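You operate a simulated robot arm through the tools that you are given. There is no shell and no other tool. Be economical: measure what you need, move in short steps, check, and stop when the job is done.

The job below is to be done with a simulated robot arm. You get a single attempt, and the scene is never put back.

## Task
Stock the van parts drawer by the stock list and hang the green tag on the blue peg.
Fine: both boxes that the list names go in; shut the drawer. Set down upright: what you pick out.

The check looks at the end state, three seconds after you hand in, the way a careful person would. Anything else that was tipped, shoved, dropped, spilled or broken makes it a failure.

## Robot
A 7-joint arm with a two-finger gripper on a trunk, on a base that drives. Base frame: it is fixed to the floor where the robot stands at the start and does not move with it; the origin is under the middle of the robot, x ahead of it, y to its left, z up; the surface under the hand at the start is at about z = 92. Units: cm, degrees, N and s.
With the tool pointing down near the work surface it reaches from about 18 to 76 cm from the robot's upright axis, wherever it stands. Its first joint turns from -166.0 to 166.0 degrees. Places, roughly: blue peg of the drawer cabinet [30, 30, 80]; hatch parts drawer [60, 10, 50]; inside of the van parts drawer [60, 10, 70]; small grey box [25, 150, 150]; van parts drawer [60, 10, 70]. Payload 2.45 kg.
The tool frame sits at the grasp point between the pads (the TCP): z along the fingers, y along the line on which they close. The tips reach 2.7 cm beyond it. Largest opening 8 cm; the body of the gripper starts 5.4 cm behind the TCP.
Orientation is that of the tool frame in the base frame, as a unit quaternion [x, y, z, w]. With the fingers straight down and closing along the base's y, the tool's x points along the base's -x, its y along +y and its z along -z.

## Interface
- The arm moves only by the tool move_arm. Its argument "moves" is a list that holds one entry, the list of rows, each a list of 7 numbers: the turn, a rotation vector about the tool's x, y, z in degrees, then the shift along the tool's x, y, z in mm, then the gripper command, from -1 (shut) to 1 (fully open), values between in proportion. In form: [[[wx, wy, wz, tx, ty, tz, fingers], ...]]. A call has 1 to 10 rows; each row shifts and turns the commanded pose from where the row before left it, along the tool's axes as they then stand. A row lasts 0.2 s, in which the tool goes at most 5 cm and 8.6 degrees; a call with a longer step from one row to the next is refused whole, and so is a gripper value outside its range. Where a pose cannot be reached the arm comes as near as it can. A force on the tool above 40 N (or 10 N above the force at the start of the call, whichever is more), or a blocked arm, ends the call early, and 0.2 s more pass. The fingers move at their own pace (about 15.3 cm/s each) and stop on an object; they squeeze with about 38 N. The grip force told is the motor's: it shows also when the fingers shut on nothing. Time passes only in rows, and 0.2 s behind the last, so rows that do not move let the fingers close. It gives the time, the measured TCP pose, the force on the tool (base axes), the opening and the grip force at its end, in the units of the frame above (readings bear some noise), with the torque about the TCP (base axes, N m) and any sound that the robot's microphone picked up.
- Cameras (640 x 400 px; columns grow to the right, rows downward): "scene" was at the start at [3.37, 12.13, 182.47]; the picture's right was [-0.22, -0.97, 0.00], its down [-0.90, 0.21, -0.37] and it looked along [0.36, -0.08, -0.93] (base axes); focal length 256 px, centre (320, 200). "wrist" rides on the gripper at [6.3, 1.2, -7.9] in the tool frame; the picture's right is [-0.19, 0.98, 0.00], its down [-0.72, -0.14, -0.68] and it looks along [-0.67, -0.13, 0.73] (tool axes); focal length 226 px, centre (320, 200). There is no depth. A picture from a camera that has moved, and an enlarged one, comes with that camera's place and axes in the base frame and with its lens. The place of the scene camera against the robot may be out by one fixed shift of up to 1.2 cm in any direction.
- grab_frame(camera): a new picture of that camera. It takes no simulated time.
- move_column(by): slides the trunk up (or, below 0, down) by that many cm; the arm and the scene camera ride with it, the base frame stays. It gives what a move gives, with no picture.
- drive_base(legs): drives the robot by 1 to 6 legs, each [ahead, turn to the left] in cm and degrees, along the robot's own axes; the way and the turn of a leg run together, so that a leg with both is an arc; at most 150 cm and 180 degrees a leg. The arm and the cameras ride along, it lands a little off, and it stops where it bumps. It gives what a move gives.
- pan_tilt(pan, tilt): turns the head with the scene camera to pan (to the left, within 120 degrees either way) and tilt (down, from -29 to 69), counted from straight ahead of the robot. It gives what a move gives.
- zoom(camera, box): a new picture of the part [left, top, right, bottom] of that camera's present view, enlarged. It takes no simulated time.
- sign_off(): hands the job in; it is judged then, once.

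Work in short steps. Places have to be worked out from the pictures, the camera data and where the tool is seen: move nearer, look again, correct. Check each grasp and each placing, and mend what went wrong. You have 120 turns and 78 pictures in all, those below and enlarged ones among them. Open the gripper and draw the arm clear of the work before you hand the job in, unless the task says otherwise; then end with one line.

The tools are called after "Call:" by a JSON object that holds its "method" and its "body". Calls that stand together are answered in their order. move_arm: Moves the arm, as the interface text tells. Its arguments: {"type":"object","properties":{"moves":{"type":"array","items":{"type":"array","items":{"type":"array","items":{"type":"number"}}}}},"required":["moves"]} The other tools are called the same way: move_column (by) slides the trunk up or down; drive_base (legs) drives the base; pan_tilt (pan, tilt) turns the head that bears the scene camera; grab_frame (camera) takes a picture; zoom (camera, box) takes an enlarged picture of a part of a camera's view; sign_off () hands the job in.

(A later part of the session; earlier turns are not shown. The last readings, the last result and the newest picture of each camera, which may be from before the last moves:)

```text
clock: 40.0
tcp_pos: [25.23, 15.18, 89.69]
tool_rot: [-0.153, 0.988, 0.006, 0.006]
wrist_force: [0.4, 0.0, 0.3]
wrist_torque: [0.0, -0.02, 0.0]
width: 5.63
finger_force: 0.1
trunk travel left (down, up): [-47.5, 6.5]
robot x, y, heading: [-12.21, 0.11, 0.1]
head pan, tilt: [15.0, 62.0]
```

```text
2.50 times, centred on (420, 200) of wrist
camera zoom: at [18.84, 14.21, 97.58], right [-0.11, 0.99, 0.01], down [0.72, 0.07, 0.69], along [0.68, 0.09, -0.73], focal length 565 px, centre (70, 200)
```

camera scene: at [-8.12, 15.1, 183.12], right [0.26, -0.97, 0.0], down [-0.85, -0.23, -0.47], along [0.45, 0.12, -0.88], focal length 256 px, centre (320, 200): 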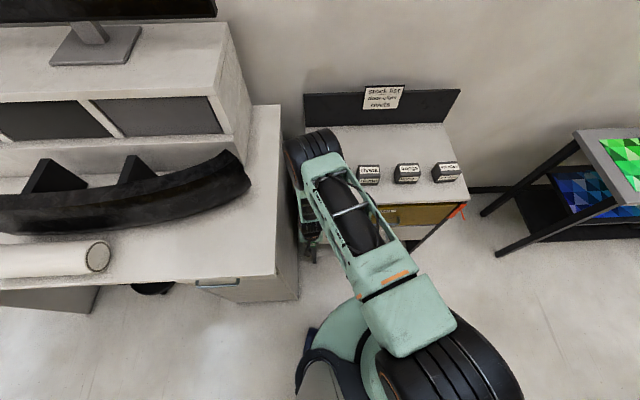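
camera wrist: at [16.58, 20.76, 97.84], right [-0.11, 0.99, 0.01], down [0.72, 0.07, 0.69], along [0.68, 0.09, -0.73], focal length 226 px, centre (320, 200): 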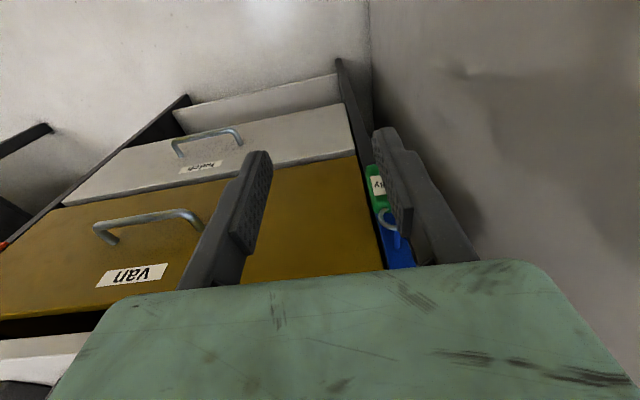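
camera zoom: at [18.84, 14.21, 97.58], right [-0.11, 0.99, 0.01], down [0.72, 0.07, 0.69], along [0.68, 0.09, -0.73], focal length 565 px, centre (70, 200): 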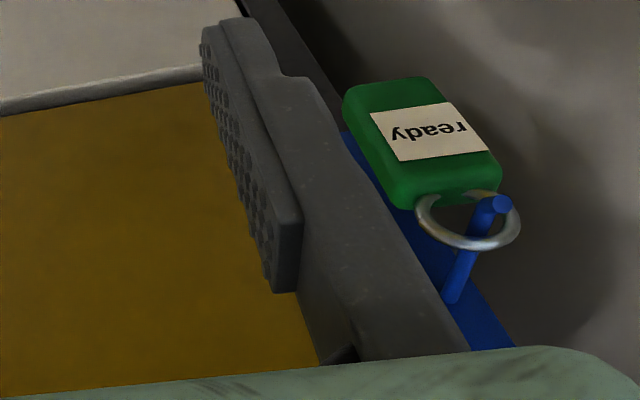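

Measured: drawer's left edge is at lateral ≈17.0, the tag's inner edge ≈16.8 — the opening drawer would sweep the tag off. So I take the tag back off, and will hang it after the drawer is shut. First back to the position in front of it.

Call:
{"method": "move_arm", "body": {"moves": [[[0, 0, 0, 0, 40, 0, 0.6], [0, 0, 0, 0, 40, 0, 0.6], [0, 0, 0, 0, 40, 30, 0.6], [0, 0, 0, 0, 0, 43, 0.6], [0, 0, 0, 0, 0, 0, 0.6]]]}}

Call:
{"method": "grab_frame", "body": {"camera": "wrist"}}

```text
clock: 41.2
tcp_pos: [21.23, 26.38, 82.54]
tool_rot: [-0.15, 0.989, 0.007, 0.005]
wrist_force: [0.2, -0.1, 0.5]
wrist_torque: [0.0, -0.06, 0.0]
width: 6.42
finger_force: 0.1
trunk travel left (down, up): [-47.5, 6.5]
robot x, y, heading: [-12.3, 0.23, -0.2]
head pan, tilt: [15.0, 62.0]
```

```text
39 pictures are left
camera wrist: at [14.73, 25.43, 90.37], right [-0.11, 0.99, 0.01], down [0.72, 0.07, 0.69], along [0.68, 0.08, -0.73], focal length 226 px, centre (320, 200)
```

wrist: 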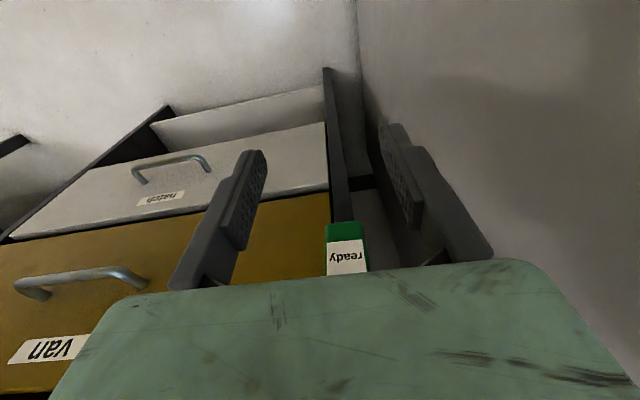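

Aligned. I slide forward with fingers either side of the tag and grip it.

Call:
{"method": "move_arm", "body": {"moves": [[[0, 0, 0, -35, 0, 0, 0.6], [0, 0, 0, -30, 0, 0, 0.6], [0, 0, 0, -20, 0, 0, 0.6], [0, 0, 0, -13, 0, 0, 0.6], [0, 0, 0, 0, 0, 0, 0.2], [0, 0, 0, 0, 0, 0, -0.5], [0, 0, 0, 0, 0, 0, -1], [0, 0, 0, 0, 0, 0, -1]]]}}

Call:
{"method": "zoom", "body": {"camera": "wrist", "box": [240, 110, 400, 270]}}

```text
clock: 43.0
tcp_pos: [30.76, 29.64, 82.76]
tool_rot: [-0.15, 0.989, 0.006, 0.006]
wrist_force: [0.3, 0.5, 0.2]
wrist_torque: [0.0, 0.0, -0.02]
width: 3.48
finger_force: 38.1
trunk travel left (down, up): [-47.5, 6.5]
robot x, y, heading: [-12.67, 0.08, 0.0]
head pan, tilt: [15.0, 62.0]
```

```text
2.50 times, centred on (320, 190) of wrist
camera zoom: at [24.34, 28.57, 90.65], right [-0.11, 0.99, 0.01], down [0.72, 0.07, 0.69], along [0.68, 0.09, -0.73], focal length 565 px, centre (320, 225)
```

zoom: 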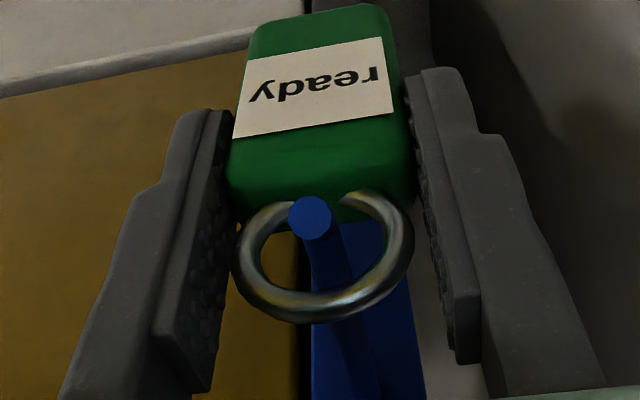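

Gripped again. I lift 3 mm, slide it off the peg and raise it above the cabinet top.

Call:
{"method": "move_arm", "body": {"moves": [[[0, 0, 0, 0, 0, -3, -1], [0, 0, 0, 15, 0, 0, -1], [0, 0, 0, 40, 0, 0, -1], [0, 0, 0, 35, 0, -20, -1], [0, 0, 0, 0, 0, -49, -1], [0, 0, 0, 0, 0, -49, -1], [0, 0, 0, -20, -15, -40, -1], [0, 0, 0, -45, -10, -20, -1], [0, 0, 0, -48, -10, 0, -1], [0, 0, 0, -48, 0, 0, -1]]]}}

Call:
{"method": "grab_frame", "body": {"camera": "wrist"}}

```text
refused: row 8 steps farther than a row can; nothing moved
```

```text
37 pictures are left
camera wrist: at [24.34, 28.57, 90.65], right [-0.11, 0.99, 0.01], down [0.72, 0.07, 0.69], along [0.68, 0.09, -0.73], focal length 226 px, centre (320, 200)
```

wrist: 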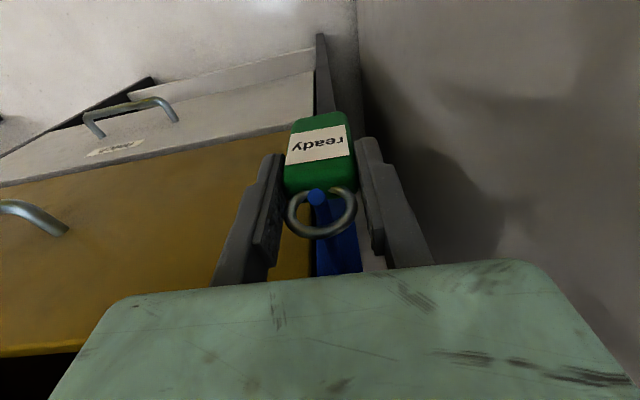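

One row was too long; same path with shorter steps.

Call:
{"method": "move_arm", "body": {"moves": [[[0, 0, 0, 0, 0, -3, -1], [0, 0, 0, 15, 0, 0, -1], [0, 0, 0, 40, 0, 0, -1], [0, 0, 0, 35, 0, -20, -1], [0, 0, 0, 0, 0, -49, -1], [0, 0, 0, 0, 0, -49, -1], [0, 0, 0, -20, -15, -40, -1], [0, 0, 0, -43, -10, -18, -1], [0, 0, 0, -48, -10, 0, -1], [0, 0, 0, -48, 0, 0, -1]]]}}

Call:
{"method": "move_arm", "body": {"moves": [[[0, 0, 0, -20, 0, 0, -1], [0, 0, 0, 0, 0, 0, -1]]]}}

Call:
{"method": "grab_frame", "body": {"camera": "wrist"}}

```text
clock: 45.2
tcp_pos: [38.41, 28.66, 100.7]
tool_rot: [-0.15, 0.989, 0.007, 0.004]
wrist_force: [0.5, -0.4, -1.2]
wrist_torque: [-0.02, 0.03, -0.01]
width: 3.48
finger_force: 37.5
trunk travel left (down, up): [-47.5, 6.5]
robot x, y, heading: [-12.14, 0.15, -0.2]
head pan, tilt: [15.0, 62.0]
```

```text
clock: 45.8
tcp_pos: [40.24, 29.03, 100.85]
tool_rot: [-0.151, 0.988, 0.007, 0.005]
wrist_force: [-0.6, -0.6, -0.7]
wrist_torque: [0.03, 0.01, 0.02]
width: 3.48
finger_force: 37.6
trunk travel left (down, up): [-47.5, 6.5]
robot x, y, heading: [-12.28, -0.01, 0.1]
head pan, tilt: [15.0, 62.0]
```

```text
36 pictures are left
camera wrist: at [33.9, 28.0, 108.66], right [-0.11, 0.99, 0.01], down [0.72, 0.07, 0.69], along [0.68, 0.09, -0.73], focal length 226 px, centre (320, 200)
```

wrist: 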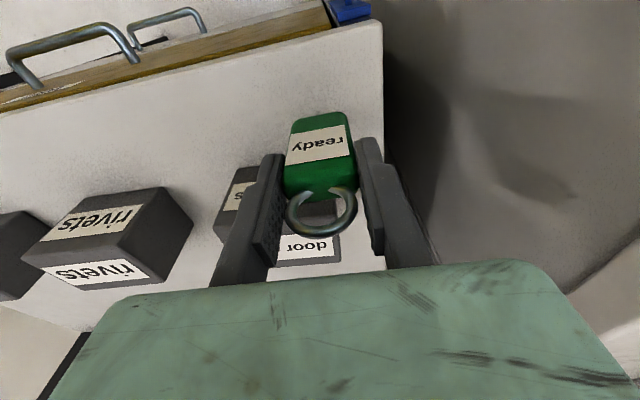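

Over the top at depth 47, lateral 15. I lower slowly until the tag touches the surface.

Call:
{"method": "move_arm", "body": {"moves": [[[0, 0, 0, 0, 0, 20, -1], [0, 0, 0, 0, 0, 4, -1], [0, 0, 0, 0, 0, 2, -1], [0, 0, 0, 0, 0, 2, -1], [0, 0, 0, 0, 0, 0, -1]]]}}

```text
clock: 47.0
tcp_pos: [40.29, 28.89, 98.3]
tool_rot: [-0.152, 0.988, 0.008, 0.008]
wrist_force: [-0.4, 1.7, 28.1]
wrist_torque: [-0.35, -0.1, -0.01]
width: 3.46
finger_force: 38.0
trunk travel left (down, up): [-47.5, 6.5]
robot x, y, heading: [-12.13, 0.02, 0.0]
head pan, tilt: [15.0, 62.0]
```

Contact at z≈98.3. I ease up 2 mm, release, and rise clear.

Call:
{"method": "move_arm", "body": {"moves": [[[0, 0, 0, 0, 0, -2, -1], [0, 0, 0, 0, 0, 0, -0.1], [0, 0, 0, 0, 0, 0, 0.3], [0, 0, 0, 0, 0, 0, 0.7], [0, 0, 0, 0, 0, -30, 0.7], [0, 0, 0, 0, 0, -45, 0.7], [0, 0, 0, 0, 0, -45, 0.7]]]}}

Call:
{"method": "grab_frame", "body": {"camera": "wrist"}}

```text
clock: 48.6
tcp_pos: [40.01, 28.63, 110.3]
tool_rot: [-0.151, 0.988, 0.007, 0.005]
wrist_force: [-0.1, 0.5, -0.4]
wrist_torque: [0.02, 0.01, 0.03]
width: 6.8
finger_force: 0.0
trunk travel left (down, up): [-47.5, 6.5]
robot x, y, heading: [-12.17, -0.05, -0.0]
head pan, tilt: [15.0, 62.0]
```

```text
35 pictures are left
camera wrist: at [33.55, 27.45, 118.06], right [-0.11, 0.99, 0.01], down [0.72, 0.07, 0.69], along [0.68, 0.09, -0.73], focal length 226 px, centre (320, 200)
```

wrist: 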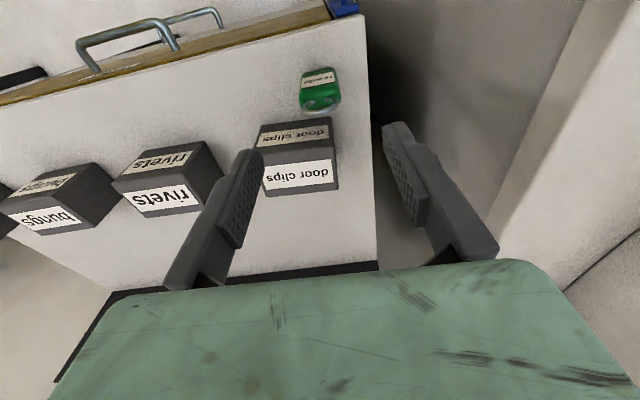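

The tag stands upright on the top. Handle bar of the van drawer triangulates to (41,1,77.9), ~2.9 cm off the front. I move the hand out in front of it.

Call:
{"method": "move_arm", "body": {"moves": [[[0, 0, 0, 25, -26, 0, 0], [0, 0, 0, 25, -27, 0, 0], [0, 0, 0, 25, -27, 0, 0], [0, 0, 0, 25, -27, 0, 0], [0, 0, 0, 25, -27, 0, 0], [0, 0, 0, 25, -27, 0, 0], [0, 0, 0, 25, -27, 0, 0], [0, 0, 0, 25, -27, 0, 0], [0, 0, 0, 25, -27, 0, 0], [0, 0, 0, 25, -27, 0, 0]]]}}

Call:
{"method": "move_arm", "body": {"moves": [[[0, -8, 0, 0, 0, 10, 0], [0, -8, 0, 0, 0, 10, 0], [0, -8, 0, 0, 0, 10, 0], [0, -8, 0, 0, 0, 10, 0], [0, -8, 0, 0, 0, 10, 0], [0, -8, 0, 0, 0, 0, 0]]]}}

Call:
{"method": "grab_frame", "body": {"camera": "wrist"}}

```text
clock: 50.8
tcp_pos: [24.69, -4.66, 109.53]
tool_rot: [-0.151, 0.988, 0.008, 0.005]
wrist_force: [0.0, -0.3, -0.6]
wrist_torque: [0.02, 0.0, -0.02]
width: 3.98
finger_force: 0.1
trunk travel left (down, up): [-47.5, 6.5]
robot x, y, heading: [-12.15, 0.22, 0.1]
head pan, tilt: [15.0, 62.0]
```

```text
clock: 52.2
tcp_pos: [25.84, -4.17, 104.94]
tool_rot: [-0.135, 0.901, 0.069, 0.407]
wrist_force: [-0.4, 0.5, -0.1]
wrist_torque: [-0.01, 0.03, 0.01]
width: 4.0
finger_force: 0.2
trunk travel left (down, up): [-47.5, 6.5]
robot x, y, heading: [-12.53, 0.11, 0.1]
head pan, tilt: [15.0, 62.0]
```

```text
34 pictures are left
camera wrist: at [15.88, -6.31, 105.33], right [-0.17, 0.97, 0.16], down [0.01, -0.16, 0.99], along [0.99, 0.17, 0.02], focal length 226 px, centre (320, 200)
```

wrist: 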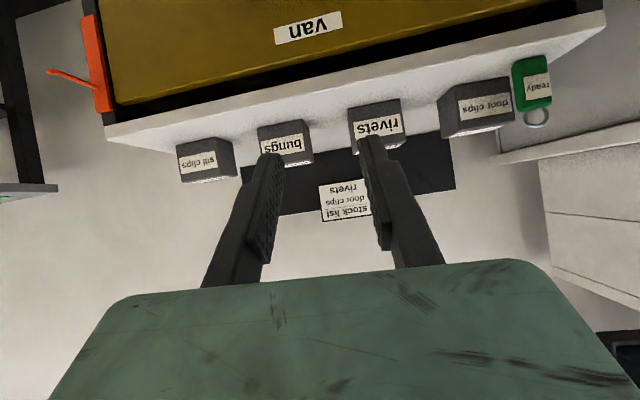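

Tilt works (48°). I continue to horizontal and lower the trunk by 22 cm.

Call:
{"method": "move_arm", "body": {"moves": [[[0, -8, 0, 0, 0, 0, 0], [0, -8, 0, 0, 0, 0, 0], [0, -8, 0, 0, 0, 0, 0], [0, -8, 0, 0, 0, 0, 0], [0, -8, 0, 0, 0, 0, 0], [0, -2, 0, 0, 0, 0, 0]]]}}

Call:
{"method": "move_column", "body": {"by": -22}}

Call:
{"method": "grab_frame", "body": {"camera": "wrist"}}

```text
clock: 53.6
tcp_pos: [25.87, -4.07, 104.85]
tool_rot: [-0.103, 0.695, 0.113, 0.702]
wrist_force: [1.2, -0.4, 0.7]
wrist_torque: [-0.01, -0.01, -0.01]
width: 4.0
finger_force: 0.1
trunk travel left (down, up): [-47.5, 6.5]
robot x, y, heading: [-12.5, -0.27, 0.1]
head pan, tilt: [15.0, 62.0]
```

```text
clock: 55.9
tcp_pos: [25.91, -4.09, 82.82]
tool_rot: [-0.101, 0.695, 0.112, 0.703]
wrist_force: [-0.3, 0.5, 0.8]
wrist_torque: [-0.02, -0.01, 0.0]
width: 4.01
finger_force: 0.1
trunk travel left (down, up): [-25.5, 28.5]
robot x, y, heading: [-12.18, 0.03, -0.0]
head pan, tilt: [15.0, 62.0]
```

```text
33 pictures are left
camera wrist: at [18.01, -5.47, 76.36], right [-0.3, 0.93, 0.21], down [-0.61, -0.35, 0.71], along [0.73, 0.08, 0.68], focal length 226 px, centre (320, 200)
```

wrist: 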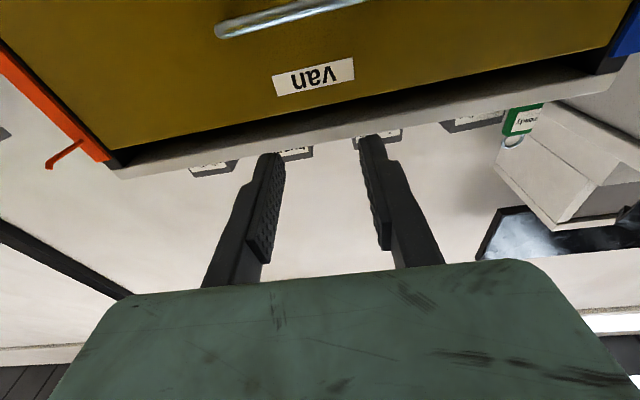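

Hand is horizontal at z≈83. I roll it 90° so the fingers close vertically for the bar.

Call:
{"method": "move_arm", "body": {"moves": [[[0, 0, 8.5, 0, 0, 0, 0], [0, 0, 8.5, 0, 0, 0, 0], [0, 0, 8.5, 0, 0, 0, 0], [0, 0, 8.5, 0, 0, 0, 0], [0, 0, 8.5, 0, 0, 0, 0], [0, 0, 8.5, 0, 0, 0, 0], [0, 0, 8.5, 0, 0, 0, 0], [0, 0, 8.5, 0, 0, 0, 0], [0, 0, 8.5, 0, 0, 0, 0], [0, 0, 8.5, 0, 0, 0, 0]]]}}

Call:
{"method": "move_arm", "body": {"moves": [[[0, 0, 5, 0, 0, 0, 0.5], [0, 0, 0, 0, 0, 0, 0.5]]]}}

Call:
{"method": "grab_frame", "body": {"camera": "wrist"}}

```text
clock: 58.1
tcp_pos: [25.79, -4.1, 82.93]
tool_rot: [0.395, 0.581, 0.558, 0.441]
wrist_force: [-0.3, -0.4, 0.6]
wrist_torque: [-0.01, -0.03, 0.0]
width: 3.98
finger_force: 0.1
trunk travel left (down, up): [-25.5, 28.5]
robot x, y, heading: [-12.3, 0.16, -0.2]
head pan, tilt: [15.0, 62.0]
```

```text
clock: 58.7
tcp_pos: [25.85, -4.2, 82.85]
tool_rot: [0.419, 0.563, 0.577, 0.417]
wrist_force: [-0.2, 0.3, -0.2]
wrist_torque: [-0.05, 0.01, -0.02]
width: 6.0
finger_force: 0.0
trunk travel left (down, up): [-25.5, 28.5]
robot x, y, heading: [-12.39, 0.11, 0.3]
head pan, tilt: [15.0, 62.0]
```

```text
32 pictures are left
camera wrist: at [16.43, -0.72, 84.05], right [0.05, -0.2, 0.98], down [-0.43, -0.89, -0.16], along [0.9, -0.42, -0.13], focal length 226 px, centre (320, 200)
```

wrist: 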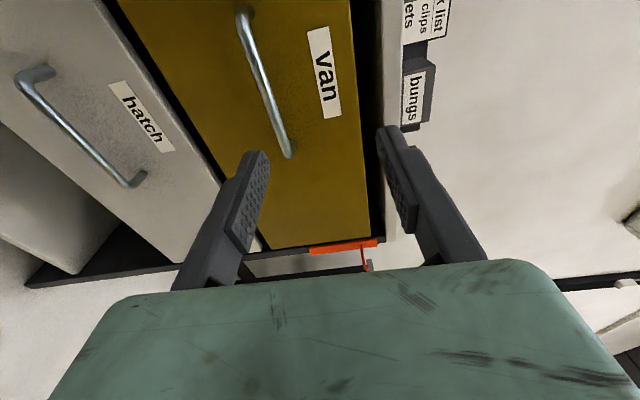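

The fingers now close vertically, and the bar is at n≈39.3, z 77.9, mid lateral −12.6. I lower and advance so the pads straddle it.

Call:
{"method": "move_arm", "body": {"moves": [[[0, 0, 0, -3, -25, 10, 0.5], [0, 0, 0, -3, -25, 20, 0.5], [0, 0, 0, 0, 0, 40, 0.5], [0, 0, 0, 0, 0, 40, 0.5], [0, 0, 0, 0, 0, 25, 0.5], [0, 0, 0, 0, 0, 14, 0.5], [0, 0, 0, 0, 0, 0, 0.5]]]}}

Call:
{"method": "grab_frame", "body": {"camera": "wrist"}}

```text
clock: 60.3
tcp_pos: [40.56, -0.15, 78.02]
tool_rot: [0.419, 0.565, 0.576, 0.417]
wrist_force: [0.0, 0.0, -0.1]
wrist_torque: [0.04, -0.01, 0.03]
width: 5.97
finger_force: 0.0
trunk travel left (down, up): [-25.5, 28.5]
robot x, y, heading: [-11.98, 0.2, -0.1]
head pan, tilt: [15.0, 62.0]
```

```text
31 pictures are left
camera wrist: at [31.14, 3.17, 79.16], right [0.05, -0.2, 0.98], down [-0.43, -0.89, -0.16], along [0.9, -0.42, -0.13], focal length 226 px, centre (320, 200)
```

wrist: 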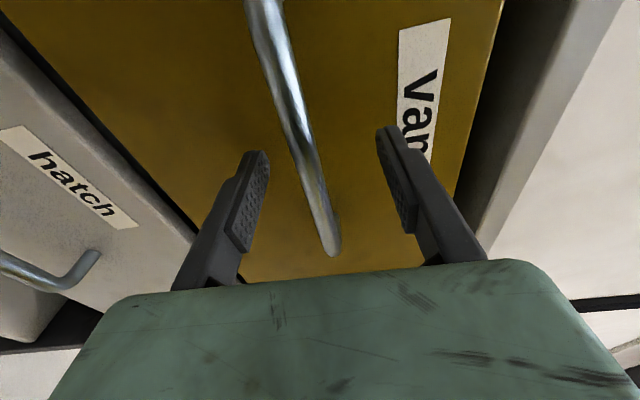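

The bar lies between the pads. I close on it.

Call:
{"method": "move_arm", "body": {"moves": [[[0, 0, 0, 0, 0, 0, 0], [0, 0, 0, 0, 0, 0, -1], [0, 0, 0, 0, 0, 0, -1], [0, 0, 0, 0, 0, 0, -1]]]}}

```text
clock: 61.3
tcp_pos: [40.4, -0.34, 77.55]
tool_rot: [0.422, 0.568, 0.573, 0.414]
wrist_force: [1.6, -1.1, -14.7]
wrist_torque: [-0.39, -0.15, -0.1]
width: 1.14
finger_force: 38.7
trunk travel left (down, up): [-25.5, 28.5]
robot x, y, heading: [-12.15, 0.09, 0.0]
head pan, tilt: [15.0, 62.0]
stopped in row 4: the force on the tool passed its limit at 42 N (the readings are from after the stop); the commanded pose is now the measured one
```

Gripped (1.1 cm bar). I pull straight out in small steps.

Call:
{"method": "move_arm", "body": {"moves": [[[0, 0, 0, 0, 0, -10, -1], [0, 0, 0, 0, 0, -20, -1], [0, 0, 0, 0, 0, -25, -1], [0, 0, 0, 0, 0, -25, -1], [0, 0, 0, 0, 0, -20, -1], [0, 0, 0, 0, 0, 0, -1]]]}}

Call:
{"method": "grab_frame", "body": {"camera": "wrist"}}

```text
clock: 62.7
tcp_pos: [30.93, -3.34, 77.59]
tool_rot: [0.421, 0.567, 0.573, 0.415]
wrist_force: [1.3, -2.4, -28.3]
wrist_torque: [-0.48, 0.1, 0.38]
width: 1.15
finger_force: 38.8
trunk travel left (down, up): [-25.5, 28.5]
robot x, y, heading: [-12.11, 0.36, 0.3]
head pan, tilt: [15.0, 62.0]
```

```text
30 pictures are left
camera wrist: at [21.6, 0.09, 78.8], right [0.06, -0.2, 0.98], down [-0.43, -0.89, -0.15], along [0.9, -0.42, -0.14], focal length 226 px, centre (320, 200)
```

wrist: 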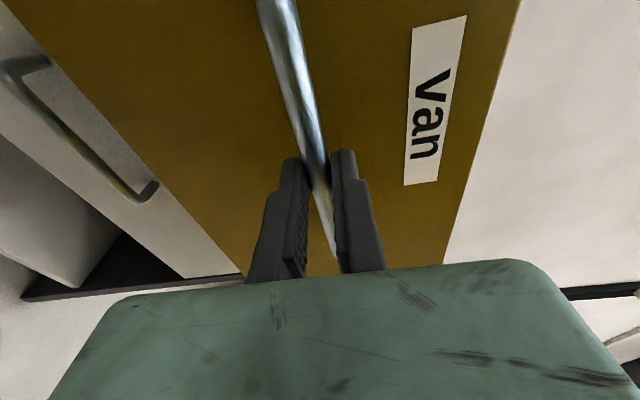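

The drawer follows (10 cm out). I relieve the vertical load 3 mm upward and pull further.

Call:
{"method": "move_arm", "body": {"moves": [[[0, 0, 0, 0, 3, -10, -1], [0, 0, 0, 0, 0, -25, -1], [0, 0, 0, 0, 0, -25, -1], [0, 0, 0, 0, 0, -25, -1], [0, 0, 0, 0, 0, -15, -1], [0, 0, 0, 0, 0, 0, -1]]]}}

```text
clock: 63.1
tcp_pos: [30.14, -3.59, 77.6]
tool_rot: [0.422, 0.569, 0.571, 0.415]
wrist_force: [0.3, -1.8, -13.1]
wrist_torque: [-0.44, -0.08, -0.05]
width: 1.18
finger_force: 38.9
trunk travel left (down, up): [-25.5, 28.5]
robot x, y, heading: [-11.72, -0.03, -0.0]
head pan, tilt: [15.0, 62.0]
stopped in row 1: the force on the tool passed its limit at 44 N (the readings are from after the stop); the commanded pose is now the measured one
```

The bar presses the tool down, so I correct the other way and continue pulling.

Call:
{"method": "move_arm", "body": {"moves": [[[0, 0, 0, 0, -2, -10, -1], [0, 0, 0, 0, 0, -20, -1], [0, 0, 0, 0, 0, -25, -1], [0, 0, 0, 0, 0, -25, -1], [0, 0, 0, 0, 0, -15, -1], [0, 0, 0, 0, 0, 0, -1]]]}}

```text
clock: 64.1
tcp_pos: [23.51, -5.67, 77.58]
tool_rot: [0.416, 0.57, 0.574, 0.416]
wrist_force: [-3.2, 8.7, -5.5]
wrist_torque: [-0.05, 0.04, 1.26]
width: 1.16
finger_force: 38.7
trunk travel left (down, up): [-25.5, 28.5]
robot x, y, heading: [-12.21, 0.4, -0.1]
head pan, tilt: [15.0, 62.0]
stopped in row 5: the force on the tool passed its limit at 48 N (the readings are from after the stop); the commanded pose is now the measured one
```

Drawer is 17.6 cm open; the stop may be the arm folding. I open the fingers, and drive back 15 cm to clear and inspect.

Call:
{"method": "move_arm", "body": {"moves": [[[0, 0, 0, 0, 0, 0, 0], [0, 0, 0, 0, 0, 0, 0.5], [0, 0, 0, 0, 0, 0, 0.5]]]}}

Call:
{"method": "drive_base", "body": {"legs": [[-15, 0]]}}

Call:
{"method": "grab_frame", "body": {"camera": "wrist"}}

Call:
{"method": "grab_frame", "body": {"camera": "scene"}}

```text
clock: 64.9
tcp_pos: [23.62, -5.92, 77.67]
tool_rot: [0.415, 0.569, 0.574, 0.417]
wrist_force: [-0.5, -0.9, 0.0]
wrist_torque: [-0.01, 0.01, -0.02]
width: 5.97
finger_force: 0.1
trunk travel left (down, up): [-25.5, 28.5]
robot x, y, heading: [-12.28, -0.23, 0.1]
head pan, tilt: [15.0, 62.0]
```

```text
clock: 66.3
tcp_pos: [8.78, -5.88, 77.57]
tool_rot: [0.414, 0.569, 0.574, 0.418]
wrist_force: [0.8, -0.6, -0.2]
wrist_torque: [0.02, 0.0, -0.03]
width: 6.01
finger_force: 0.0
trunk travel left (down, up): [-25.5, 28.5]
robot x, y, heading: [-27.11, 0.07, 0.1]
head pan, tilt: [15.0, 62.0]
```

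```text
29 pictures are left
camera wrist: at [-0.64, -2.48, 78.74], right [0.05, -0.19, 0.98], down [-0.43, -0.89, -0.15], along [0.9, -0.41, -0.13], focal length 226 px, centre (320, 200)
```

wrist: 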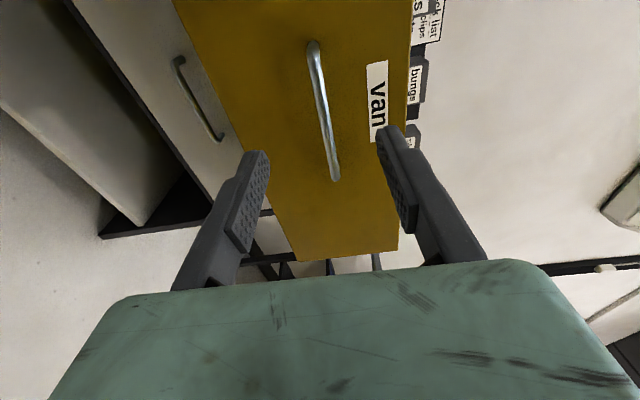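

```text
28 pictures are left
camera scene: at [-23.03, 15.04, 161.13], right [0.26, -0.97, 0.0], down [-0.85, -0.23, -0.47], along [0.45, 0.12, -0.88], focal length 256 px, centre (320, 200)
```

scene: 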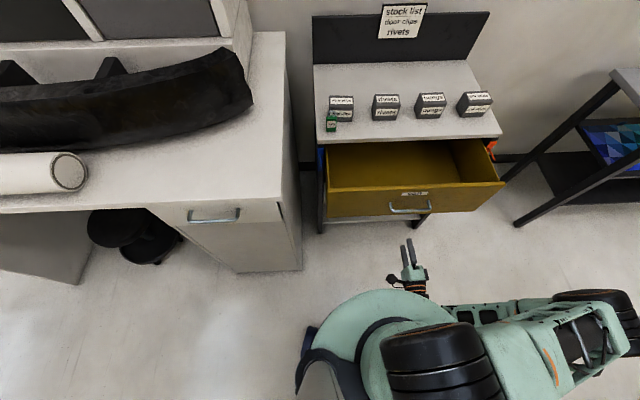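

Very clear: drawer is open ~17 cm and empty, all boxes and the tag stand in place. I zoom for box positions and drawer depth.

Call:
{"method": "zoom", "body": {"camera": "scene", "box": [310, 60, 510, 230]}}

```text
2.35 times, centred on (410, 145) of scene
camera zoom: at [-23.03, 15.04, 161.13], right [0.26, -0.97, 0.0], down [-0.85, -0.23, -0.47], along [0.45, 0.12, -0.88], focal length 603 px, centre (108, 329)
```

zoom: 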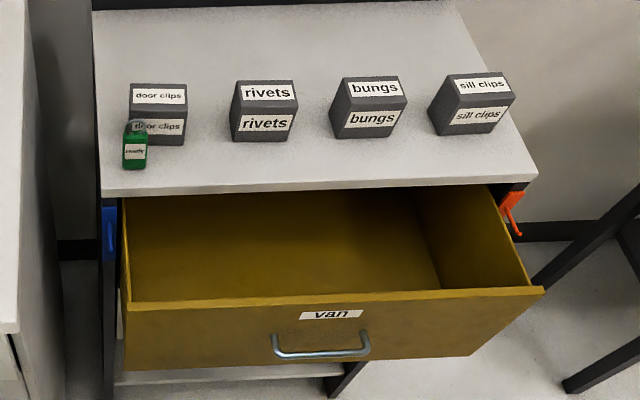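

I raise the trunk fully so the hand clears the drawer, then drive forward 13 cm to bring the boxes into reach.

Call:
{"method": "move_column", "body": {"by": 26}}

Call:
{"method": "drive_base", "body": {"legs": [[13, 0]]}}

Call:
{"method": "move_arm", "body": {"moves": [[[0, 8, 0, 0, 0, 0, 0.5], [0, 0, 0, 0, 0, 0, 0.5]]]}}

```text
clock: 69.0
tcp_pos: [8.84, -5.87, 103.61]
tool_rot: [0.416, 0.569, 0.573, 0.418]
wrist_force: [-0.2, 0.5, -0.4]
wrist_torque: [-0.04, -0.02, 0.03]
width: 6.01
finger_force: 0.1
trunk travel left (down, up): [-51.5, 2.5]
robot x, y, heading: [-26.84, -0.24, 0.2]
head pan, tilt: [15.0, 62.0]
```

```text
clock: 70.2
tcp_pos: [21.69, -5.87, 103.58]
tool_rot: [0.416, 0.57, 0.573, 0.417]
wrist_force: [0.1, 0.1, 0.4]
wrist_torque: [-0.01, 0.02, 0.02]
width: 6.0
finger_force: 0.1
trunk travel left (down, up): [-51.5, 2.5]
robot x, y, heading: [-14.1, 0.09, 0.1]
head pan, tilt: [15.0, 62.0]
```

```text
clock: 70.8
tcp_pos: [21.49, -5.84, 103.71]
tool_rot: [0.374, 0.597, 0.601, 0.376]
wrist_force: [-0.5, -1.3, -0.6]
wrist_torque: [-0.01, -0.02, 0.0]
width: 6.01
finger_force: 0.0
trunk travel left (down, up): [-51.5, 2.5]
robot x, y, heading: [-13.98, 0.1, 0.2]
head pan, tilt: [15.0, 62.0]
```

I undo that small yaw, then tip the hand down about its x-axis (closing direction will be along cabinet depth).

Call:
{"method": "move_arm", "body": {"moves": [[[0, -8, 0, 0, 0, 0, 0.5], [8.5, 0, 0, 0, 0, 0, 0.5], [8.5, 0, 0, 0, 0, 0, 0.5], [8.5, 0, 0, 0, 0, 0, 0.5], [8.5, 0, 0, 0, 0, 0, 0.5], [8.5, 0, 0, 0, 0, 0, 1], [8.5, 0, 0, 0, 0, 0, 1], [8.5, 0, 0, 0, 0, 0, 1], [8.5, 0, 0, 0, 0, 0, 1], [8.5, 0, 0, 0, 0, 0, 1]]]}}

Call:
{"method": "move_arm", "body": {"moves": [[[8.5, 0, 0, 0, 0, 0, 1], [4, 0, 0, 0, 0, 0, 1], [0, 0, 0, 0, 0, 0, 1]]]}}

```text
clock: 73.0
tcp_pos: [21.65, -5.6, 103.48]
tool_rot: [0.584, 0.803, 0.098, 0.07]
wrist_force: [1.2, 0.4, -0.9]
wrist_torque: [-0.03, -0.03, 0.01]
width: 8.02
finger_force: 0.0
trunk travel left (down, up): [-51.5, 2.5]
robot x, y, heading: [-14.46, 0.07, 0.2]
head pan, tilt: [15.0, 62.0]
```

```text
clock: 73.8
tcp_pos: [21.63, -5.69, 103.49]
tool_rot: [0.59, 0.808, 0.01, 0.006]
wrist_force: [0.2, -0.8, 0.2]
wrist_torque: [-0.01, 0.02, 0.03]
width: 7.99
finger_force: 0.1
trunk travel left (down, up): [-51.5, 2.5]
robot x, y, heading: [-14.07, 0.06, 0.1]
head pan, tilt: [15.0, 62.0]
```

Pointing down, closing along the depth. I move above the rivets box and look.

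Call:
{"method": "move_arm", "body": {"moves": [[[0, 0, 0, 10, 25, -35, 1], [0, 0, 0, 10, 35, -30, 1], [0, 0, 0, 10, 48, 0, 1], [0, 0, 0, 10, 48, 0, 1], [0, 0, 0, 10, 48, 0, 1], [0, 0, 0, 10, 48, 0, 1], [0, 0, 0, 10, 48, 0, 1], [0, 0, 0, 10, 46, 0, 1], [0, 0, 0, 0, 0, 0, 1]]]}}

Call:
{"method": "grab_frame", "body": {"camera": "wrist"}}

```text
clock: 75.8
tcp_pos: [51.58, 12.36, 110.99]
tool_rot: [0.589, 0.808, 0.011, 0.006]
wrist_force: [0.3, 0.2, -0.4]
wrist_torque: [-0.03, -0.01, 0.01]
width: 8.01
finger_force: 0.1
trunk travel left (down, up): [-51.5, 2.5]
robot x, y, heading: [-14.05, 0.21, 0.2]
head pan, tilt: [15.0, 62.0]
```

```text
26 pictures are left
camera wrist: at [50.71, 18.51, 118.86], right [0.99, 0.12, 0.02], down [0.07, -0.73, 0.68], along [0.1, -0.67, -0.74], focal length 226 px, centre (320, 200)
```

wrist: 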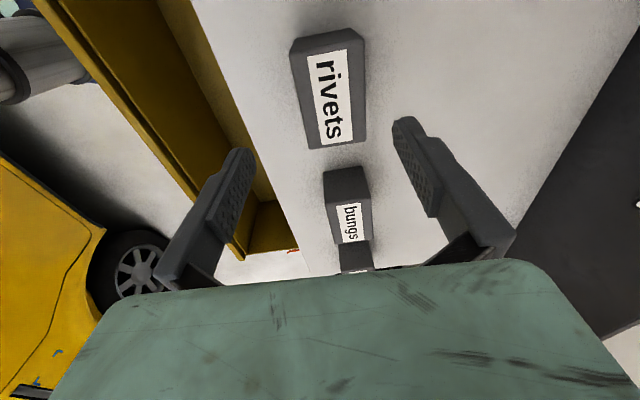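

Call:
{"method": "zoom", "body": {"camera": "wrist", "box": [260, 10, 400, 170]}}

```text
2.50 times, centred on (330, 90) of wrist
camera zoom: at [50.71, 18.51, 118.86], right [0.99, 0.12, 0.02], down [0.07, -0.73, 0.68], along [0.1, -0.67, -0.74], focal length 565 px, centre (295, 475)
```

zoom: 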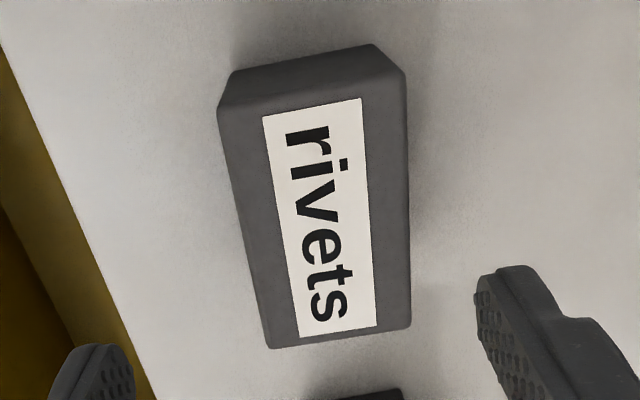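

Rivets box: 8.1 × 5.5 cm, top z≈99, centre (53.2,11.8), yaw ≈16°. I align, descend and grip across its depth.

Call:
{"method": "move_arm", "body": {"moves": [[[0, 0, 1.5, -10, 13, 30, 1], [0, 0, 0, 0, 0, 40, 1], [0, 0, 0, 0, 0, 40, 1], [0, 0, 0, 0, 0, 37, 1], [0, 0, 0, 0, 0, 0, 1], [0, 0, 0, 0, 0, 0, 0], [0, 0, 0, 0, 0, 0, -1], [0, 0, 0, 0, 0, 0, -1]]]}}

Call:
{"method": "grab_frame", "body": {"camera": "wrist"}}

```text
clock: 77.6
tcp_pos: [53.86, 11.74, 96.06]
tool_rot: [0.6, 0.8, 0.01, 0.007]
wrist_force: [0.3, -1.3, 1.3]
wrist_torque: [-0.05, 0.04, 0.01]
width: 5.73
finger_force: 37.9
trunk travel left (down, up): [-51.5, 2.5]
robot x, y, heading: [-14.42, 0.12, -0.2]
head pan, tilt: [15.0, 62.0]
```

```text
24 pictures are left
camera wrist: at [53.2, 18.03, 104.0], right [1.0, 0.09, 0.02], down [0.05, -0.73, 0.68], along [0.08, -0.67, -0.74], focal length 226 px, centre (320, 200)
```

wrist: 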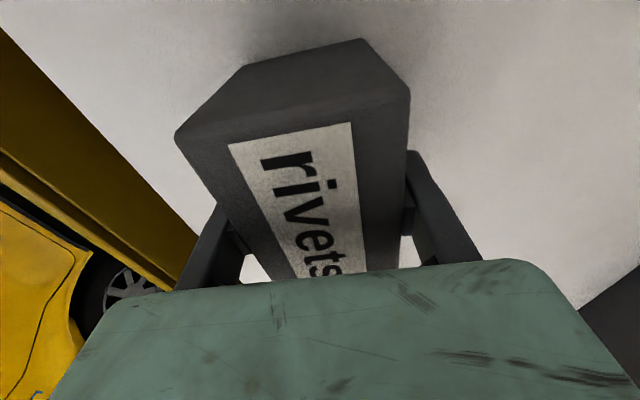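

Gripped (5.7 cm). I lift and carry it over the open drawer.

Call:
{"method": "move_arm", "body": {"moves": [[[0, 0, 0, 0, 0, -30, -1], [0, 0, 0, 0, 0, -40, -1], [0, 0, 0, 0, 0, -45, -1], [0, 0, 0, -22, -35, 0, -1], [0, 0, 0, -22, -35, 0, -1], [0, 0, 0, -22, -35, 0, -1], [0, 0, 0, -22, -35, 0, -1], [0, 0, 0, -22, -35, 0, -1], [0, 0, 0, -22, -34, 0, -1]]]}}

Call:
{"method": "grab_frame", "body": {"camera": "wrist"}}

Call:
{"method": "grab_frame", "body": {"camera": "scene"}}

```text
clock: 79.6
tcp_pos: [37.37, -6.62, 107.49]
tool_rot: [0.6, 0.8, 0.011, 0.006]
wrist_force: [0.0, 0.2, -1.3]
wrist_torque: [0.0, 0.01, 0.0]
width: 5.74
finger_force: 37.6
trunk travel left (down, up): [-51.5, 2.5]
robot x, y, heading: [-14.04, 0.02, 0.1]
head pan, tilt: [15.0, 62.0]
```

```text
23 pictures are left
camera wrist: at [36.66, -0.43, 115.22], right [1.0, 0.09, 0.02], down [0.05, -0.74, 0.68], along [0.08, -0.67, -0.74], focal length 226 px, centre (320, 200)
```

wrist: 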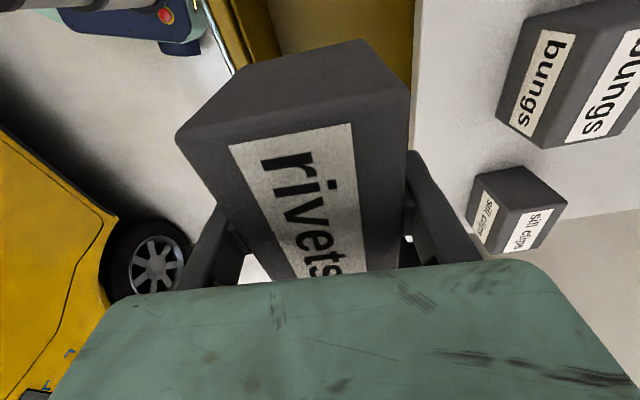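

```text
22 pictures are left
camera scene: at [-10.23, 14.9, 187.14], right [0.26, -0.97, 0.0], down [-0.85, -0.23, -0.47], along [0.45, 0.12, -0.88], focal length 256 px, centre (320, 200)
```

scene: 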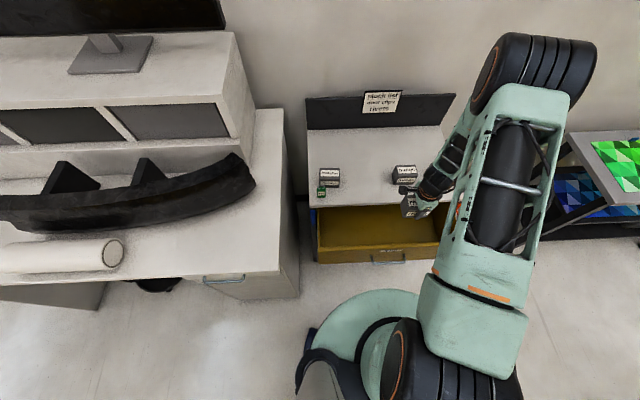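

Over the open drawer. I descend in stages.

Call:
{"method": "move_arm", "body": {"moves": [[[0, 0, 0, 0, 0, 45, -1], [0, 0, 0, 0, 0, 45, -1], [0, 0, 0, 0, 0, 45, -1], [0, 0, 0, 0, 0, 45, -1], [0, 0, 0, 0, 0, 45, -1], [0, 0, 0, 0, 0, 25, -1], [0, 0, 0, 0, 0, 0, -1]]]}}

Call:
{"method": "grab_frame", "body": {"camera": "wrist"}}

```text
clock: 81.2
tcp_pos: [37.89, -6.62, 82.15]
tool_rot: [0.599, 0.801, 0.01, 0.006]
wrist_force: [-0.2, 0.2, -1.5]
wrist_torque: [0.01, 0.0, 0.0]
width: 5.7
finger_force: 37.9
trunk travel left (down, up): [-51.5, 2.5]
robot x, y, heading: [-14.33, 0.32, 0.2]
head pan, tilt: [15.0, 62.0]
```

```text
21 pictures are left
camera wrist: at [37.17, -0.44, 90.07], right [1.0, 0.09, 0.02], down [0.05, -0.74, 0.68], along [0.08, -0.67, -0.74], focal length 226 px, centre (320, 200)
```

wrist: 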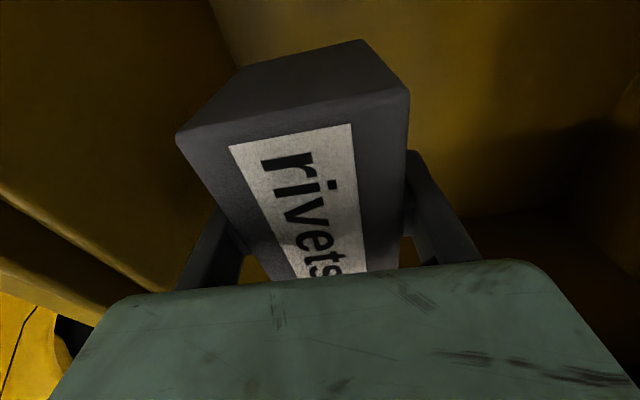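

Inside the drawer. I lower further in finer steps until it touches the floor.

Call:
{"method": "move_arm", "body": {"moves": [[[0, 0, 0, 0, 0, 20, -1], [0, 0, 0, 0, 0, 20, -1], [0, 0, 0, 0, 0, 10, -1], [0, 0, 0, 0, 0, 5, -1], [0, 0, 0, 0, 0, 5, -1], [0, 0, 0, 0, 0, 5, -1], [0, 0, 0, 0, 0, 0, -1]]]}}

```text
clock: 82.8
tcp_pos: [37.94, -6.53, 75.67]
tool_rot: [0.6, 0.8, 0.011, 0.006]
wrist_force: [0.2, 0.6, -1.7]
wrist_torque: [0.01, 0.0, -0.01]
width: 5.74
finger_force: 38.2
trunk travel left (down, up): [-51.5, 2.5]
robot x, y, heading: [-14.29, -0.07, -0.1]
head pan, tilt: [15.0, 62.0]
```

Call:
{"method": "move_arm", "body": {"moves": [[[0, 0, 0, 0, 0, 5, -1], [0, 0, 0, 0, 0, 5, -1], [0, 0, 0, 0, 0, 5, -1], [0, 0, 0, 0, 0, 5, -1], [0, 0, 0, 0, 0, 5, -1], [0, 0, 0, 0, 0, 5, -1], [0, 0, 0, 0, 0, 0, -1]]]}}

```text
clock: 84.4
tcp_pos: [37.97, -6.48, 72.78]
tool_rot: [0.599, 0.801, 0.01, 0.007]
wrist_force: [-0.5, -0.3, -2.1]
wrist_torque: [0.0, -0.01, 0.03]
width: 5.73
finger_force: 38.2
trunk travel left (down, up): [-51.5, 2.5]
robot x, y, heading: [-14.24, 0.25, -0.1]
head pan, tilt: [15.0, 62.0]
```

No contact yet (box bottom ≈68.8). I continue.

Call:
{"method": "move_arm", "body": {"moves": [[[0, 0, 0, 0, 0, 4, -1], [0, 0, 0, 0, 0, 4, -1], [0, 0, 0, 0, 0, 3, -1], [0, 0, 0, 0, 0, 3, -1], [0, 0, 0, 0, 0, 3, -1], [0, 0, 0, 0, 0, 3, -1], [0, 0, 0, 0, 0, 0, -1]]]}}

```text
clock: 86.0
tcp_pos: [37.97, -6.47, 71.13]
tool_rot: [0.6, 0.8, 0.01, 0.006]
wrist_force: [0.2, 0.4, -2.1]
wrist_torque: [0.0, 0.01, -0.02]
width: 5.73
finger_force: 37.9
out of reach, approached as far as the arm can: row 5
trunk travel left (down, up): [-51.5, 2.5]
robot x, y, heading: [-14.42, -0.08, 0.0]
head pan, tilt: [15.0, 62.0]
```

The arm is at its low limit; I use the trunk to go down carefully.

Call:
{"method": "move_column", "body": {"by": -0.6}}

```text
clock: 86.6
tcp_pos: [37.96, -6.33, 70.75]
tool_rot: [0.6, 0.8, 0.011, 0.007]
wrist_force: [-0.7, 1.7, 11.2]
wrist_torque: [-0.09, 0.36, -0.06]
width: 5.72
finger_force: 38.2
trunk travel left (down, up): [-50.9, 3.1]
robot x, y, heading: [-14.26, 0.05, 0.0]
head pan, tilt: [15.0, 62.0]
```

Contact (13 N change): the box is on the drawer floor. I release and rise.

Call:
{"method": "move_arm", "body": {"moves": [[[0, 0, 0, 0, 0, 0, -0.2], [0, 0, 0, 0, 0, 0, 0.5], [0, 0, 0, 0, 0, 0, 0.9], [0, 0, 0, 0, 0, -20, 0.9], [0, 0, 0, 0, 0, -40, 0.9], [0, 0, 0, 0, 0, -45, 0.9], [0, 0, 0, 0, 0, -45, 0.9], [0, 0, 0, 0, 0, -48, 0.9], [0, 0, 0, 0, 0, -48, 0.9], [0, 0, 0, 0, 0, -48, 0.9]]]}}

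Call:
{"method": "move_arm", "body": {"moves": [[[0, 0, 0, 0, 0, -48, 0.9], [0, 0, 0, 0, 0, -48, 0.9], [0, 0, 0, 0, 0, 0, 0.9]]]}}

Call:
{"method": "grab_frame", "body": {"camera": "wrist"}}

```text
clock: 88.8
tcp_pos: [37.39, -6.4, 100.62]
tool_rot: [0.599, 0.8, 0.011, 0.007]
wrist_force: [-0.4, -0.4, 0.6]
wrist_torque: [-0.02, -0.02, 0.01]
width: 7.6
finger_force: 0.1
trunk travel left (down, up): [-50.9, 3.1]
robot x, y, heading: [-14.14, -0.04, 0.2]
head pan, tilt: [15.0, 62.0]
```

```text
clock: 89.6
tcp_pos: [37.16, -6.64, 109.97]
tool_rot: [0.6, 0.8, 0.011, 0.007]
wrist_force: [-0.4, 0.7, -0.5]
wrist_torque: [0.01, 0.02, -0.03]
width: 7.61
finger_force: 0.1
trunk travel left (down, up): [-50.9, 3.1]
robot x, y, heading: [-14.48, 0.12, 0.1]
head pan, tilt: [15.0, 62.0]
```

```text
20 pictures are left
camera wrist: at [36.47, -0.4, 117.86], right [1.0, 0.09, 0.02], down [0.05, -0.74, 0.68], along [0.08, -0.67, -0.74], focal length 226 px, centre (320, 200)
```

wrist: 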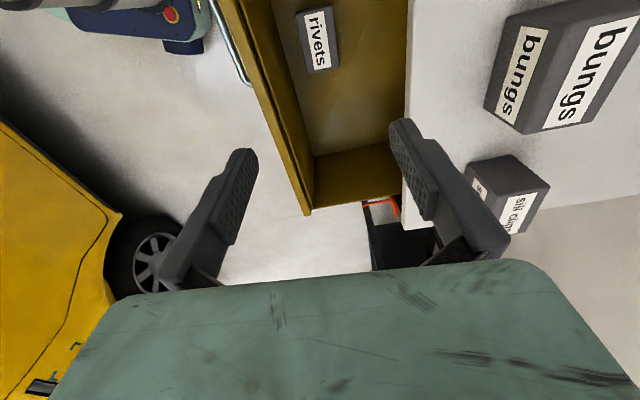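

Rivets box stands upright in the drawer. Next I move over the door-clips box.

Call:
{"method": "move_arm", "body": {"moves": [[[0, 0, 0, 38, 24, 0, 0.9], [0, 0, 0, 38, 24, 0, 0.9], [0, 0, 0, 38, 24, 0, 0.9], [0, 0, 0, 38, 24, 0, 0.9], [0, 0, 0, 38, 24, 0, 1], [0, 0, 0, 38, 24, 0, 1], [0, 0, 0, 38, 24, 0, 1], [0, 0, 0, 38, 24, 0, 1], [0, 0, 0, 0, 0, 0, 1]]]}}

Call:
{"method": "zoom", "body": {"camera": "wrist", "box": [200, 0, 420, 200]}}

```text
clock: 91.6
tcp_pos: [46.65, 28.09, 110.38]
tool_rot: [0.599, 0.8, 0.01, 0.007]
wrist_force: [0.4, 0.5, 0.9]
wrist_torque: [0.01, 0.03, -0.01]
width: 7.99
finger_force: 0.1
trunk travel left (down, up): [-50.9, 3.1]
robot x, y, heading: [-14.19, 0.25, 0.1]
head pan, tilt: [15.0, 62.0]
```

```text
2.00 times, centred on (310, 100) of wrist
camera zoom: at [45.93, 34.2, 118.3], right [1.0, 0.09, 0.02], down [0.05, -0.73, 0.68], along [0.08, -0.67, -0.74], focal length 452 px, centre (340, 400)
```

zoom: 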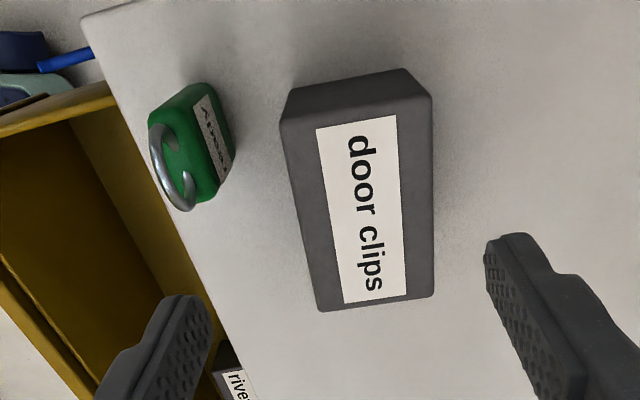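

Door-clips box: centre (48.2,27.0), yaw ≈13.5°. Front finger will clear the tag by ~1.5 cm. I align, descend and grip.

Call:
{"method": "move_arm", "body": {"moves": [[[0, 0, 2.5, -15, 12, 20, 1], [0, 0, 0, 0, 0, 40, 1], [0, 0, 0, 0, 0, 45, 1], [0, 0, 0, 0, 0, 38, 1], [0, 0, 0, 0, 0, 0, 1], [0, 0, 0, 0, 0, 0, 0], [0, 0, 0, 0, 0, 0, -1], [0, 0, 0, 0, 0, 0, -1]]]}}

Call:
{"method": "grab_frame", "body": {"camera": "wrist"}}

```text
clock: 93.4
tcp_pos: [48.62, 26.92, 96.15]
tool_rot: [0.617, 0.787, 0.011, 0.006]
wrist_force: [0.0, 0.1, -0.2]
wrist_torque: [0.05, 0.02, 0.0]
width: 5.71
finger_force: 37.7
trunk travel left (down, up): [-50.9, 3.1]
robot x, y, heading: [-14.22, 0.12, -0.1]
head pan, tilt: [15.0, 62.0]
```

```text
18 pictures are left
camera wrist: at [48.3, 33.17, 104.08], right [1.0, 0.05, 0.02], down [0.02, -0.74, 0.68], along [0.05, -0.67, -0.74], focal length 226 px, centre (320, 200)
```

wrist: 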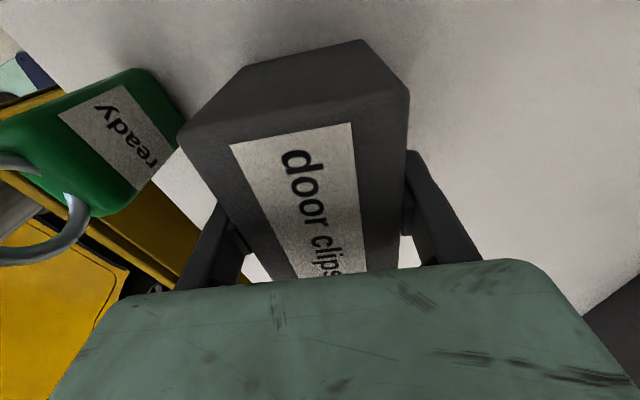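

Gripped (5.7 cm). I lift, shift sideways away from the tag, then bring it over the drawer.

Call:
{"method": "move_arm", "body": {"moves": [[[0, 0, 0, 0, 0, -30, -1], [0, 0, 0, 0, 0, -45, -1], [0, 0, 0, 0, 0, -45, -1], [0, 0, 0, -45, 0, 0, -1], [0, 0, 0, -45, 0, 0, -1], [0, 0, 0, -12, -40, 0, -1], [0, 0, 0, -12, -40, 0, -1], [0, 0, 0, -12, -40, 0, -1], [0, 0, 0, -12, -40, 0, -1], [0, 0, -4, -12, -40, 0, -1]]]}}

Call:
{"method": "grab_frame", "body": {"camera": "wrist"}}

```text
clock: 95.6
tcp_pos: [32.65, 7.22, 107.29]
tool_rot: [0.589, 0.808, 0.011, 0.006]
wrist_force: [0.2, -0.1, -2.9]
wrist_torque: [0.03, -0.04, 0.0]
width: 5.74
finger_force: 37.8
trunk travel left (down, up): [-50.9, 3.1]
robot x, y, heading: [-14.47, 0.36, 0.0]
head pan, tilt: [15.0, 62.0]
```

```text
17 pictures are left
camera wrist: at [31.79, 13.36, 115.33], right [0.99, 0.12, 0.03], down [0.07, -0.73, 0.68], along [0.1, -0.67, -0.74], focal length 226 px, centre (320, 200)
```

wrist: 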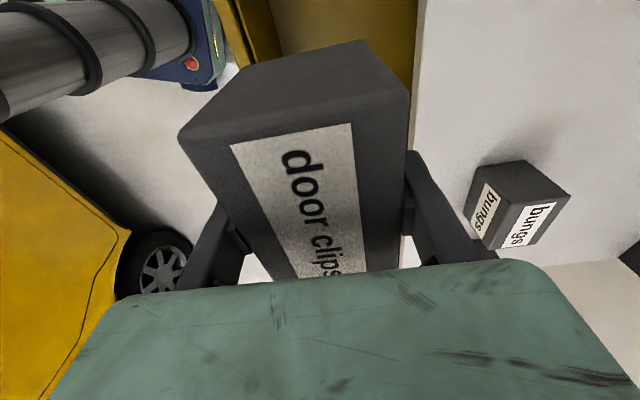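

Positioned. I lower the trunk 6 cm then the arm in stages.

Call:
{"method": "move_column", "body": {"by": -6}}

Call:
{"method": "move_arm", "body": {"moves": [[[0, 0, 0, 0, 0, 40, -1], [0, 0, 0, 0, 0, 45, -1], [0, 0, 0, 0, 0, 45, -1], [0, 0, 0, 0, 0, 45, -1], [0, 0, 0, 0, 0, 45, -1], [0, 0, 0, 0, 0, 30, -1], [0, 0, 0, 0, 0, 20, -1], [0, 0, 0, 0, 0, 10, -1], [0, 0, 0, 0, 0, 5, -1], [0, 0, 0, 0, 0, 0, -1]]]}}

```text
clock: 96.6
tcp_pos: [32.81, 7.45, 101.29]
tool_rot: [0.589, 0.808, 0.011, 0.007]
wrist_force: [-0.2, 0.3, -1.5]
wrist_torque: [-0.03, 0.01, 0.02]
width: 5.73
finger_force: 37.3
trunk travel left (down, up): [-44.9, 9.1]
robot x, y, heading: [-14.38, 0.06, 0.1]
head pan, tilt: [15.0, 62.0]
```

```text
clock: 98.8
tcp_pos: [33.51, 7.68, 72.79]
tool_rot: [0.588, 0.808, 0.01, 0.007]
wrist_force: [0.4, 0.1, -1.0]
wrist_torque: [0.0, 0.02, 0.01]
width: 5.74
finger_force: 38.0
trunk travel left (down, up): [-44.9, 9.1]
robot x, y, heading: [-14.32, -0.12, 0.1]
head pan, tilt: [15.0, 62.0]
```

Call:
{"method": "move_arm", "body": {"moves": [[[0, 0, 0, 0, 0, 5, -1], [0, 0, 0, 0, 0, 5, -1], [0, 0, 0, 0, 0, 4, -1], [0, 0, 0, 0, 0, 2, -1], [0, 0, 0, 0, 0, 2, -1], [0, 0, 0, 0, 0, 0, -1]]]}}

```text
clock: 100.2
tcp_pos: [33.44, 7.72, 71.07]
tool_rot: [0.589, 0.808, 0.011, 0.006]
wrist_force: [0.4, -0.1, -0.5]
wrist_torque: [0.0, 0.03, -0.02]
width: 5.73
finger_force: 37.7
trunk travel left (down, up): [-44.9, 9.1]
robot x, y, heading: [-13.97, -0.15, 0.2]
head pan, tilt: [15.0, 62.0]
```

Nearly there (floor expected at TCP ≈70.8); a few more millimetres.

Call:
{"method": "move_arm", "body": {"moves": [[[0, 0, 0, 0, 0, 2, -1], [0, 0, 0, 0, 0, 2, -1], [0, 0, 0, 0, 0, 1, -1], [0, 0, 0, 0, 0, 0, -1]]]}}

```text
clock: 101.1
tcp_pos: [33.88, 7.73, 70.93]
tool_rot: [0.59, 0.808, 0.013, 0.009]
wrist_force: [0.4, -0.5, 24.1]
wrist_torque: [0.46, 0.86, 0.11]
width: 5.73
finger_force: 38.2
trunk travel left (down, up): [-44.9, 9.1]
robot x, y, heading: [-14.25, -0.16, -0.2]
head pan, tilt: [15.0, 62.0]
stopped in row 4: the force on the tool passed its limit at 41 N (the readings are from after the stop); the commanded pose is now the measured one
```

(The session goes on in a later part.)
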